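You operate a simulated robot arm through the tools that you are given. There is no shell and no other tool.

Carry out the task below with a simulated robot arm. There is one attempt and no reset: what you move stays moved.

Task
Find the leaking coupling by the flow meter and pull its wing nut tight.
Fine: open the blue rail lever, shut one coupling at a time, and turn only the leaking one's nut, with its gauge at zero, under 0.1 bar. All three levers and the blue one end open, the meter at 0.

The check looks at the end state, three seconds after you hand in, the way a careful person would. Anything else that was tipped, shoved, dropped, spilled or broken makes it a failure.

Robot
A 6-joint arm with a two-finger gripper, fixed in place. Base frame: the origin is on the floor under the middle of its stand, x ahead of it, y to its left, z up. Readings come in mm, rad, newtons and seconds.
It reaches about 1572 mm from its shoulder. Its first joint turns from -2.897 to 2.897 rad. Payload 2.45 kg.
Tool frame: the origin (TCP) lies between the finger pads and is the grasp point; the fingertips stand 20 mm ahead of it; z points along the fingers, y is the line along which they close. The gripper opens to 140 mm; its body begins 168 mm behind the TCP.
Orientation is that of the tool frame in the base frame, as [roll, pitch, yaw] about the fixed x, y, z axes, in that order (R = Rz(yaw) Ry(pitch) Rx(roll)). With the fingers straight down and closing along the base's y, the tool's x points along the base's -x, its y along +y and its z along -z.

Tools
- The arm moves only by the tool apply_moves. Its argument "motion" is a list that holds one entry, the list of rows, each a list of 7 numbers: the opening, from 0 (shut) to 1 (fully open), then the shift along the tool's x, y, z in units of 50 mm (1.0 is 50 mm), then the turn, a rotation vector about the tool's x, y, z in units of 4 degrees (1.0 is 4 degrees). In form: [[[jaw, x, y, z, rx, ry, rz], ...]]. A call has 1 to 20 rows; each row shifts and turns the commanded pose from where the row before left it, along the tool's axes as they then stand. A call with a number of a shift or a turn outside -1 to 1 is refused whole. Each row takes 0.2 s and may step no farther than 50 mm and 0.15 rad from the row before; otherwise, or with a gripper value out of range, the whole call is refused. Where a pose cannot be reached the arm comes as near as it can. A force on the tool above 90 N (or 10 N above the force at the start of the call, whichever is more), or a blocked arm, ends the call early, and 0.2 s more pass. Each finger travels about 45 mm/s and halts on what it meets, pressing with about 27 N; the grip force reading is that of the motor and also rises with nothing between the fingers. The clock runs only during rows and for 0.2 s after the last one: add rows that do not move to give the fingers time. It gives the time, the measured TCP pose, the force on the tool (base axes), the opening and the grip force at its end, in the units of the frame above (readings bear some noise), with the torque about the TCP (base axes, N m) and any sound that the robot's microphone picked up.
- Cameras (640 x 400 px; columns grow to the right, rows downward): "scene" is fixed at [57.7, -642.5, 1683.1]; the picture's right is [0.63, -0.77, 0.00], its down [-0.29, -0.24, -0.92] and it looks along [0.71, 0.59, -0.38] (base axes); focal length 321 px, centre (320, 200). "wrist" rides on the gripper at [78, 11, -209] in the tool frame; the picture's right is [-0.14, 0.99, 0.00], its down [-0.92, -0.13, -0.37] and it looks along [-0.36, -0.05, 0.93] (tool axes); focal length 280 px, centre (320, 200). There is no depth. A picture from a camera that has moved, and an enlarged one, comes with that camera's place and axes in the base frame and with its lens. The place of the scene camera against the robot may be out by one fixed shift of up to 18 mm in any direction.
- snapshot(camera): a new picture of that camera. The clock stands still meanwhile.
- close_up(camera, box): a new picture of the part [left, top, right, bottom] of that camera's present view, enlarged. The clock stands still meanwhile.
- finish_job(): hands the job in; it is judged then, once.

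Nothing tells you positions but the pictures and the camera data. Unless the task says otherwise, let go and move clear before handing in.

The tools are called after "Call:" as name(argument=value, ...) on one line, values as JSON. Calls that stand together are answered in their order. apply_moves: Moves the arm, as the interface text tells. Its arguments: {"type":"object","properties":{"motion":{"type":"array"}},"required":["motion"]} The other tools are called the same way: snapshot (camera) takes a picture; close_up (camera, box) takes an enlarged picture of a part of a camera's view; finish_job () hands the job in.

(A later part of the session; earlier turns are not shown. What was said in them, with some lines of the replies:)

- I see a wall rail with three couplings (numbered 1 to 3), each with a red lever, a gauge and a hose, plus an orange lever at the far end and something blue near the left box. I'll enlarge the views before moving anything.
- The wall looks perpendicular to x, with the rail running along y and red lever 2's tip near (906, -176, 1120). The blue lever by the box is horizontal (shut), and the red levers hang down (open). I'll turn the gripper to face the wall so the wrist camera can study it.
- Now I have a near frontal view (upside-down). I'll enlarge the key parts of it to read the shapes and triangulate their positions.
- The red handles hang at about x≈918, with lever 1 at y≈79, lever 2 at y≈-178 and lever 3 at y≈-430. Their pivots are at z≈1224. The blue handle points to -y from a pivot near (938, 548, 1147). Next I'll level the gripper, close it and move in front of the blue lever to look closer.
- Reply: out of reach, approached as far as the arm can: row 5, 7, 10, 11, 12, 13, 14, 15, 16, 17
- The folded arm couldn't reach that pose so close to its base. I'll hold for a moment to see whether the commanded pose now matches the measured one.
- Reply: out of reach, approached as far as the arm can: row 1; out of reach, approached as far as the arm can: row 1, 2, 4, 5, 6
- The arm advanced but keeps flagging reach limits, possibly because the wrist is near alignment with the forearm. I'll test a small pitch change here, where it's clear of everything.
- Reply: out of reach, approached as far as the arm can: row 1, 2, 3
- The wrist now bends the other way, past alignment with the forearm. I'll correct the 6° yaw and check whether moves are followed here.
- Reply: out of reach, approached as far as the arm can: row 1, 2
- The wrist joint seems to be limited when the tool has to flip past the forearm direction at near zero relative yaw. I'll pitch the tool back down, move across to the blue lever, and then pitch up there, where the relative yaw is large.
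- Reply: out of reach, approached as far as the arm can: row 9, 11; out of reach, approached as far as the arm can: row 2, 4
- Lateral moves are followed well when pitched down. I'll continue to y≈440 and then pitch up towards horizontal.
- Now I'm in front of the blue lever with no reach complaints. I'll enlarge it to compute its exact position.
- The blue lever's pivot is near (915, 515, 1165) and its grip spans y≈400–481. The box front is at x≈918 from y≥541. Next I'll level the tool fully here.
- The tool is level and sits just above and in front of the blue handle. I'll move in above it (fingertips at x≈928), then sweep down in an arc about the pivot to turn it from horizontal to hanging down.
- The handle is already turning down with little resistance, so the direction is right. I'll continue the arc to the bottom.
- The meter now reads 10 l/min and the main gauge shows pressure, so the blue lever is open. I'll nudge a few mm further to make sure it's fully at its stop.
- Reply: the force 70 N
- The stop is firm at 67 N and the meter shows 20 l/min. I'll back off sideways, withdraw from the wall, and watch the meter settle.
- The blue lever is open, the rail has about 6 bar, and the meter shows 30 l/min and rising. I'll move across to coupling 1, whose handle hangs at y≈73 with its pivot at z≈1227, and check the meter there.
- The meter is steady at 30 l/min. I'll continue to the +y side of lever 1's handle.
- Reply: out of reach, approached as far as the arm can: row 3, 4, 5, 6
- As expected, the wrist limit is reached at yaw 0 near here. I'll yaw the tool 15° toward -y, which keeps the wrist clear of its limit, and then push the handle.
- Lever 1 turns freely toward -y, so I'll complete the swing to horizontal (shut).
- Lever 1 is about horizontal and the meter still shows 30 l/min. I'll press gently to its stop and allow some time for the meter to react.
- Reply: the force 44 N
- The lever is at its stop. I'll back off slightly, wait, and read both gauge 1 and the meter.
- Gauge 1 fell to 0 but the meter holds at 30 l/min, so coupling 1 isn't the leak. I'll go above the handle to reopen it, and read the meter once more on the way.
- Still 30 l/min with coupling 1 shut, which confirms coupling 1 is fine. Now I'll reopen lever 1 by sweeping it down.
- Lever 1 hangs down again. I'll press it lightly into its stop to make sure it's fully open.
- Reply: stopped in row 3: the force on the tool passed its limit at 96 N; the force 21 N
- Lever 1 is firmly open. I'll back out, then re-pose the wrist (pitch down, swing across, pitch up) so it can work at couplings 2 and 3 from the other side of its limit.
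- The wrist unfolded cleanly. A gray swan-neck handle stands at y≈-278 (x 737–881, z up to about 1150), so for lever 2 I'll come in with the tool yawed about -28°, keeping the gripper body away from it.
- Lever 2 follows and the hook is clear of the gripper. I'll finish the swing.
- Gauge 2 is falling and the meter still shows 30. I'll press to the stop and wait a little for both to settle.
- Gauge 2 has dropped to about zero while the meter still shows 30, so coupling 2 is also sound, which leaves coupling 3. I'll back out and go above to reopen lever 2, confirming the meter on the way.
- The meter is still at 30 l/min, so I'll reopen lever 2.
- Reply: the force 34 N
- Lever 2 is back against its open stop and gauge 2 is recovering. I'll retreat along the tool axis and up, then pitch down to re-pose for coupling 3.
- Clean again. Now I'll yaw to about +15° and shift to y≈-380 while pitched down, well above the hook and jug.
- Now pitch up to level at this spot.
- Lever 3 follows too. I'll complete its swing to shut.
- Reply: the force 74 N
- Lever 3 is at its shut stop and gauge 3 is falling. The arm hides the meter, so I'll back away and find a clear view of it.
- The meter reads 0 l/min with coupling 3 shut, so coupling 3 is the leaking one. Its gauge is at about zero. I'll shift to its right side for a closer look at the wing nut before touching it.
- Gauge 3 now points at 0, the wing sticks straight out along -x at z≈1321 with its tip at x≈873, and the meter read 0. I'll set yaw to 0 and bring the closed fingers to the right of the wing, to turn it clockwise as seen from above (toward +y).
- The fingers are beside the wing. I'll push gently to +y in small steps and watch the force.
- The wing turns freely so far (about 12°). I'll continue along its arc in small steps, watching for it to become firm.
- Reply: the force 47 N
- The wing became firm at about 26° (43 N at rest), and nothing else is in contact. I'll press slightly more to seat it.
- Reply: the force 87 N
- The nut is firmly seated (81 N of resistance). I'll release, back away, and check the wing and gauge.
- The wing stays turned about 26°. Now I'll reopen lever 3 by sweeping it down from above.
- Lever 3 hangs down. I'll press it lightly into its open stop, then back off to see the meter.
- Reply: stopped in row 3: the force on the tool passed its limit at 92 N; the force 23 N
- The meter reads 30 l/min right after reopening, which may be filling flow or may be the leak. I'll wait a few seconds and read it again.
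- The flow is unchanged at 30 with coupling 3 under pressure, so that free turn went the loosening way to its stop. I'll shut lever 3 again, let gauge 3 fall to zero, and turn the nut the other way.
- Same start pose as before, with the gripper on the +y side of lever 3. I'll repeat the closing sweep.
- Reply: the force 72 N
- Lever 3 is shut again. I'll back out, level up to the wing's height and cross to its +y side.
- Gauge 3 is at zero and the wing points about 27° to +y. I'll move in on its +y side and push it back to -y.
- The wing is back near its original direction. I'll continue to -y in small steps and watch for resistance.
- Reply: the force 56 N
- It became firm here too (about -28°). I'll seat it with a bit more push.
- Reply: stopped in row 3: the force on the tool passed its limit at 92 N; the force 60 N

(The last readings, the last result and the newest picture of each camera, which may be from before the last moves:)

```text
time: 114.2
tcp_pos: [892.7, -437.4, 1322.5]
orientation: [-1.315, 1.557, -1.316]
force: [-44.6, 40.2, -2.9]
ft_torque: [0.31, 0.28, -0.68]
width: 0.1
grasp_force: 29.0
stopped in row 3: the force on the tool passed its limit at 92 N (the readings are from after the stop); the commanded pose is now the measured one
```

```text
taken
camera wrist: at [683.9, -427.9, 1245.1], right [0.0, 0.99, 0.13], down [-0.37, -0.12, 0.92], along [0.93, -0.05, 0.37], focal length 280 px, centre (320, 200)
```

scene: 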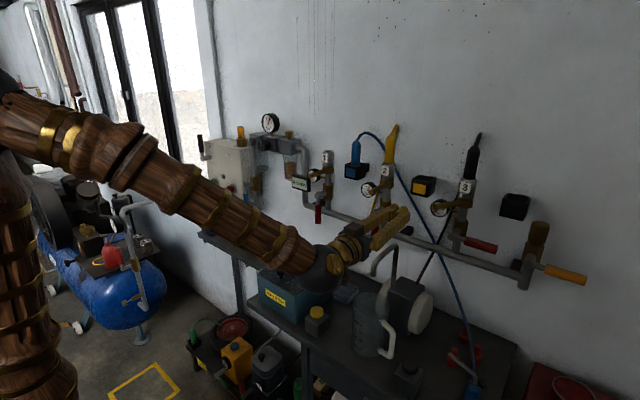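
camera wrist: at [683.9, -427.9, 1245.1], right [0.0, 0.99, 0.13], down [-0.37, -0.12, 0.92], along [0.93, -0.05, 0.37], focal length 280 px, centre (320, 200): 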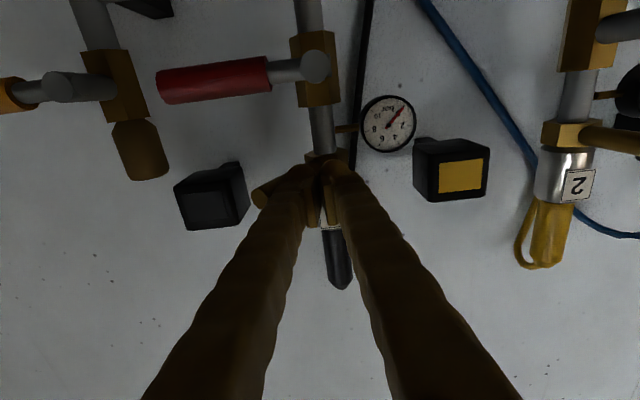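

Firmly seated on this side (92 N peak). I'll release, back away, and check the wing and gauge.

Call:
apply_moves(motion=[[[0, 0, 0.3, 0, 0, 0, 0], [0, 0, 0.2, -0.2, 0, 0, 0], [0, 0, 0, -0.8, 0, 0, 0], [0, 0, 0, -0.8, 0, 0, 0], [0, 0.28, -0.75, 0, 0, 0, 0], [0, 0.28, -0.75, 0, 0, 0, 0], [0, 0.28, -0.75, 0, 0, 0, 0], [0, 0, 0, 0, 0, 0, 0]]])

Call:
snapshot(camera="wrist")

Call:
close_up(camera="scene", box=[410, 160, 510, 240])

```text
time: 116.0
tcp_pos: [804.5, -531.3, 1282.8]
orientation: [-1.288, 1.559, -1.291]
force: [0.0, 0.5, 0.1]
ft_torque: [0.02, -0.03, 0.01]
width: 0.0
grasp_force: 29.2
```

```text
taken
camera wrist: at [596.4, -519.9, 1203.7], right [0.0, 0.99, 0.13], down [-0.37, -0.12, 0.92], along [0.93, -0.05, 0.37], focal length 280 px, centre (320, 200)
```

wrist: 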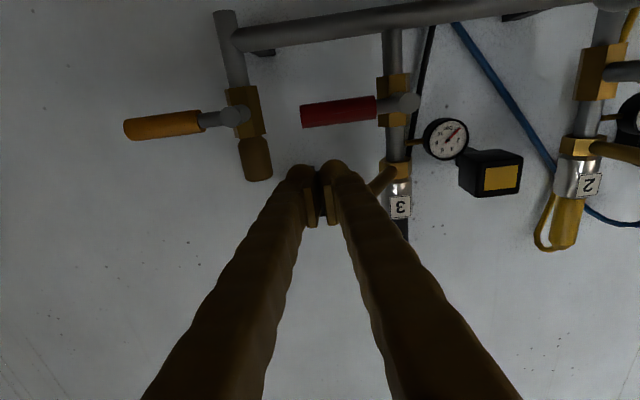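

```text
5.00 times, centred on (460, 200) of scene
camera zoom: at [57.7, -642.5, 1683.1], right [0.63, -0.77, 0.0], down [-0.29, -0.24, -0.92], along [0.71, 0.59, -0.38], focal length 1604 px, centre (-380, 200)
```

zoom: 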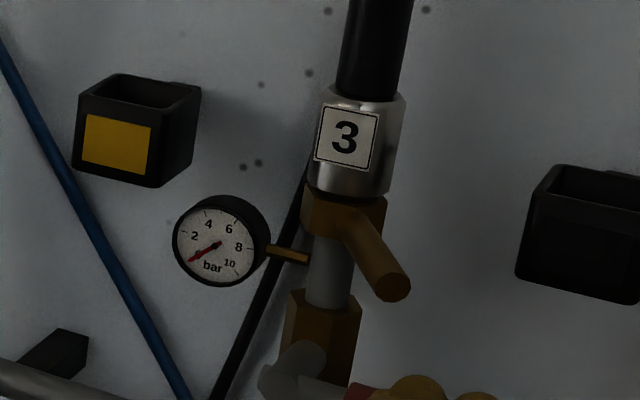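

The wing now points about 28° to the right and stays there. I'll reopen lever 3 and read the meter.

Call:
apply_moves(motion=[[[0, 0.28, 0, 0, 0, 0, 0], [0, 0, 0.03, 0.67, 0, 0, 0], [0, 0, 0.03, 0.67, 0, 0, 0], [0, 0, 0.03, 0.67, 0, 0, 0], [0, 0.15, 0, 0, 0, 0, 0], [0, 0.246, -0.02, 0, 0, 0, 0], [0, 0.248, 0.022, 0, 0, 0, 0], [0, 0.238, 0.066, 0, 0, 0, 0], [0, 0.224, 0.106, 0, 0, 0, 0], [0, 0.202, 0.142, 0, 0, 0, 0], [0, 0.174, 0.176, 0, 0, 0, 0], [0, 0.142, 0.204, 0, 0, 0, 0], [0, 0.102, 0.224, 0, 0, 0, 0], [0, 0.064, 0.24, 0, 0, 0, 0], [0, 0, 0.06, 0, 0, 0, 0], [0, 0, 0, 0, 0, 0, 0]]])

Call:
snapshot(camera="wrist")

```text
time: 119.3
tcp_pos: [903.7, -466.2, 1177.9]
orientation: [-1.2, 1.562, -1.203]
force: [8.8, -48.7, 5.7]
ft_torque: [0.61, 0.0, -0.72]
width: 0.0
grasp_force: 29.3
```

```text
taken
camera wrist: at [695.3, -454.8, 1100.0], right [0.01, 0.99, 0.13], down [-0.37, -0.12, 0.92], along [0.93, -0.05, 0.37], focal length 280 px, centre (320, 200)
```

wrist: 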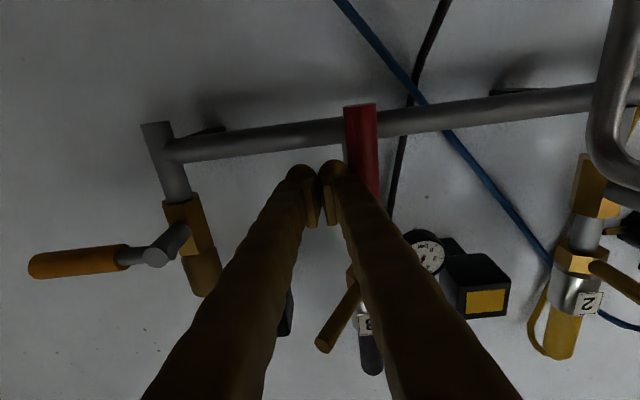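

Call:
apply_moves(motion=[[[0, 0, -0.3, 0, 0, 0, 0], [0, 0, 0, -0.8, 0, 0, 0], [0, 0, 0, -0.8, 0, 0, 0], [0, 0, 0, -0.7, 0, 0, 0], [0, -0.8, 0, 0, 0, 0, 0], [0, -0.8, 0, 0, 0, 0, 0], [0, -0.7, 0, 0, 0, 0, 0], [0, 0, 0, 0, 0, 0, 0], [0, 0, 0, 0, 0, 0, 0], [0, 0, 0, 0, 0, 0, 0], [0, 0, 0, 0, 0, 0, 0], [0, 0, 0, 0, 0, 0, 0]]])

Call:
snapshot(camera="wrist")

Call:
close_up(camera="scene", box=[270, 150, 350, 210])

Call:
close_up(camera="scene", box=[400, 160, 560, 280])

```text
time: 122.0
tcp_pos: [789.5, -479.1, 1290.6]
orientation: [-1.29, 1.559, -1.292]
force: [0.3, -0.2, -0.8]
ft_torque: [0.01, -0.02, -0.02]
width: 0.0
grasp_force: 29.6
```

```text
taken
camera wrist: at [579.8, -468.4, 1212.5], right [0.0, 0.99, 0.13], down [-0.37, -0.12, 0.92], along [0.93, -0.05, 0.37], focal length 280 px, centre (320, 200)
```

wrist: 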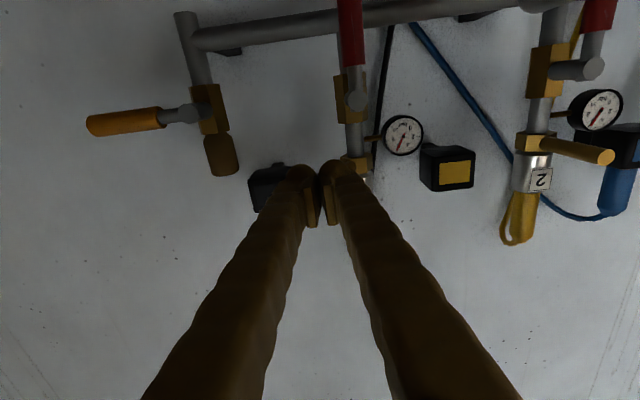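

```text
6.67 times, centred on (310, 180) of scene
camera zoom: at [57.7, -642.5, 1683.1], right [0.63, -0.77, 0.0], down [-0.29, -0.24, -0.92], along [0.71, 0.59, -0.38], focal length 2139 px, centre (387, 333)
```

zoom: 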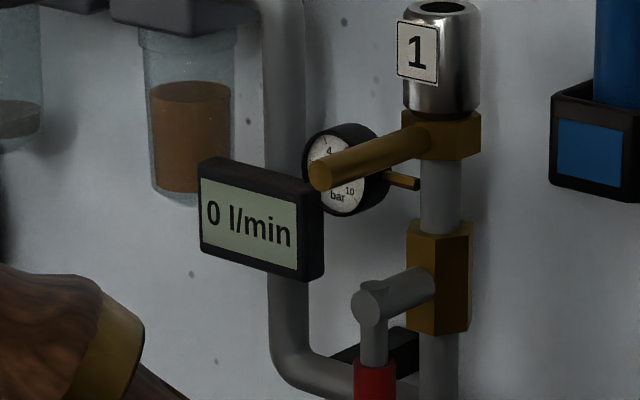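

```text
3.33 times, centred on (480, 220) of scene
camera zoom: at [57.7, -642.5, 1683.1], right [0.63, -0.77, 0.0], down [-0.29, -0.24, -0.92], along [0.71, 0.59, -0.38], focal length 1070 px, centre (-213, 133)
```

zoom: 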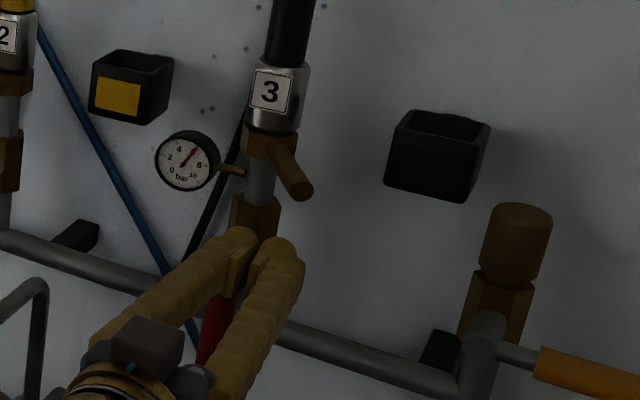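

The meter reads 0 l/min with coupling 3 open and its gauge at about 6 bar, so the leak is sealed. I'll move clear and check every lever and the meter once more.

Call:
apply_moves(motion=[[[0, -0.4, 0, -0.5, 0, 0, 0], [0, -0.4, 0, -0.5, 0, 0, 0], [0, 0, 0, 0, 0, 1, 0], [0, 0, 0, 0, 0, 1, 0], [0, 0, 0, 0, 0, 1, 0], [0, 0, 0, 0, 0, 1, 0], [0, 0, 0, 0, 0, 1, 0], [0, 0, 0, 0, 0, 1, 0], [0, 0, 0, 0, 0, 1, 0], [0, 0, 0, 0, 0, 1, 0], [0, 0, 0, 0, 0, 1, 0], [0, 0, 0, 0, 0, 1, 0], [0, -0.5, 0.3, -0.6, 0, 0, 0], [0, -0.5, 0.3, -0.6, 0, 0, 0], [0, 0, 0, 0, 0, 0, 0]]])

Call:
snapshot(camera="wrist")

Call:
snapshot(camera="scene")

Call:
close_up(camera="scene", box=[270, 130, 430, 260])

Call:
close_up(camera="scene", box=[180, 100, 340, 220])

Call:
close_up(camera="scene", box=[340, 130, 560, 290])

```text
time: 125.2
tcp_pos: [725.7, -447.0, 1409.3]
orientation: [-3.125, 0.874, -3.131]
force: [0.7, 0.2, 0.0]
ft_torque: [0.02, 0.0, -0.03]
width: 0.0
grasp_force: 29.2
```

```text
taken
camera wrist: at [515.6, -433.9, 1483.7], right [0.09, 0.99, 0.1], down [0.31, -0.12, 0.94], along [0.95, -0.06, -0.31], focal length 280 px, centre (320, 200)
```

wrist: 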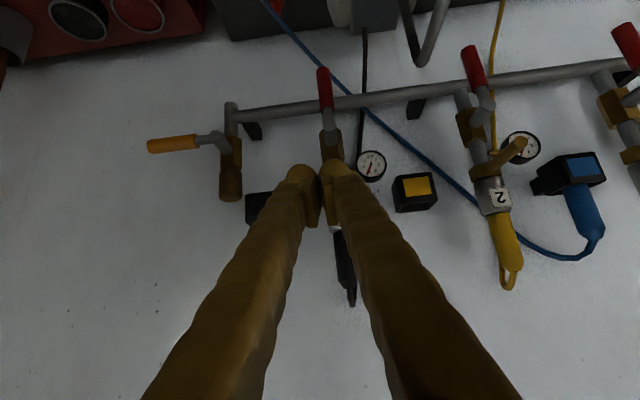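

```text
taken
```

scene: 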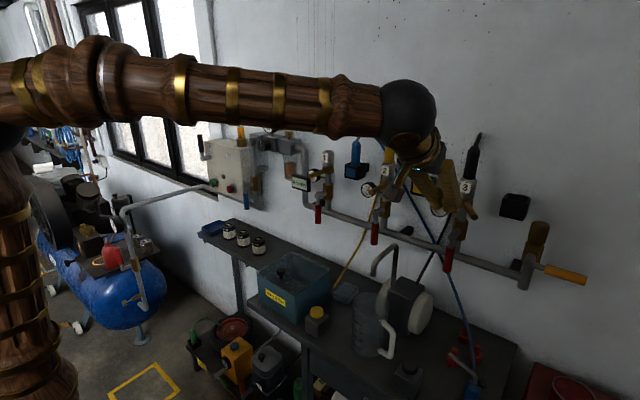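

```text
3.08 times, centred on (350, 195) of scene
camera zoom: at [57.7, -642.5, 1683.1], right [0.63, -0.77, 0.0], down [-0.29, -0.24, -0.92], along [0.71, 0.59, -0.38], focal length 987 px, centre (228, 215)
```

zoom: 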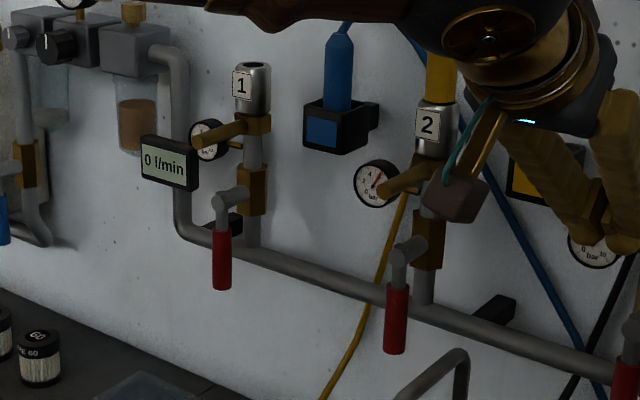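

```text
3.33 times, centred on (260, 160) of scene
camera zoom: at [57.7, -642.5, 1683.1], right [0.63, -0.77, 0.0], down [-0.29, -0.24, -0.92], along [0.71, 0.59, -0.38], focal length 1070 px, centre (520, 333)
```

zoom: 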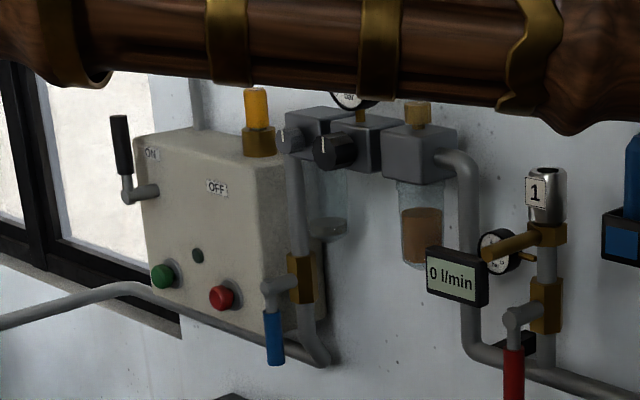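

```text
2.50 times, centred on (450, 210) of scene
camera zoom: at [57.7, -642.5, 1683.1], right [0.63, -0.77, 0.0], down [-0.29, -0.24, -0.92], along [0.71, 0.59, -0.38], focal length 802 px, centre (-5, 175)
```

zoom: 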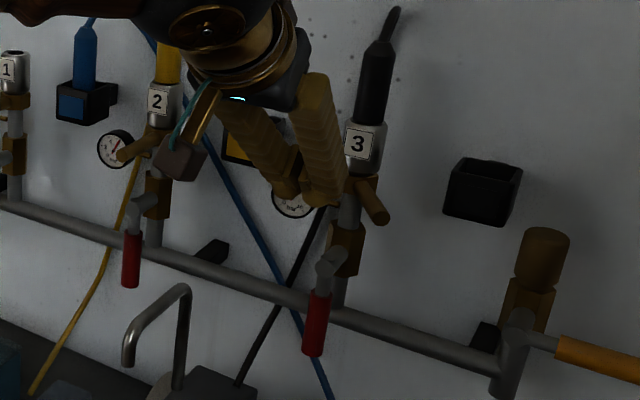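

All three red levers hang open, the blue lever is open, the meter reads 0 l/min, and only coupling 3's wing has been turned. The arm is clear and the rest of the scene looks undisturbed, so I'm handing in.

One note: I first turned nut 3 the wrong way, toward +y. After that didn't stop the flow, I shut coupling 3 again, let its gauge fall to zero, and tightened it the right way.

Call:
finish_job()

```text
The job is handed in.
```

The leak was at coupling 3. Its wing nut is now tight, and when I handed in the meter read 0 l/min with all three red levers and the blue lever open.

- **Finding it:** with the blue lever open, the meter settled at 30 l/min. It stayed there with coupling 1 shut and with coupling 2 shut, and dropped to 0 only with coupling 3 shut. I shut one coupling at a time and reopened each before moving on.
- **Wrong turn first:** I first turned nut 3 toward +y, to the left facing the wall. When I reopened coupling 3 the meter still read 30, so that was the loosening way.
- **Tightening it:** I shut coupling 3 again and turned the nut the other way to a firm stop, with the push peaking at 92 N. When I reopened it, the meter stayed at 0 and gauge 3 read about 6 bar.
- **Gauge at zero:** gauge 3's needle was on the 0 mark each time I turned the nut. I judged that from the pictures, so I can't put an exact figure on "under 0.1 bar".
- **Force limit:** the arm stopped itself on its 90 N limit three times, always while I was pressing something into its stop (lever 1, lever 3 and the nut).

I turned no other nut, and nothing else looked moved in the last pictures. The arm is clear of the wall.
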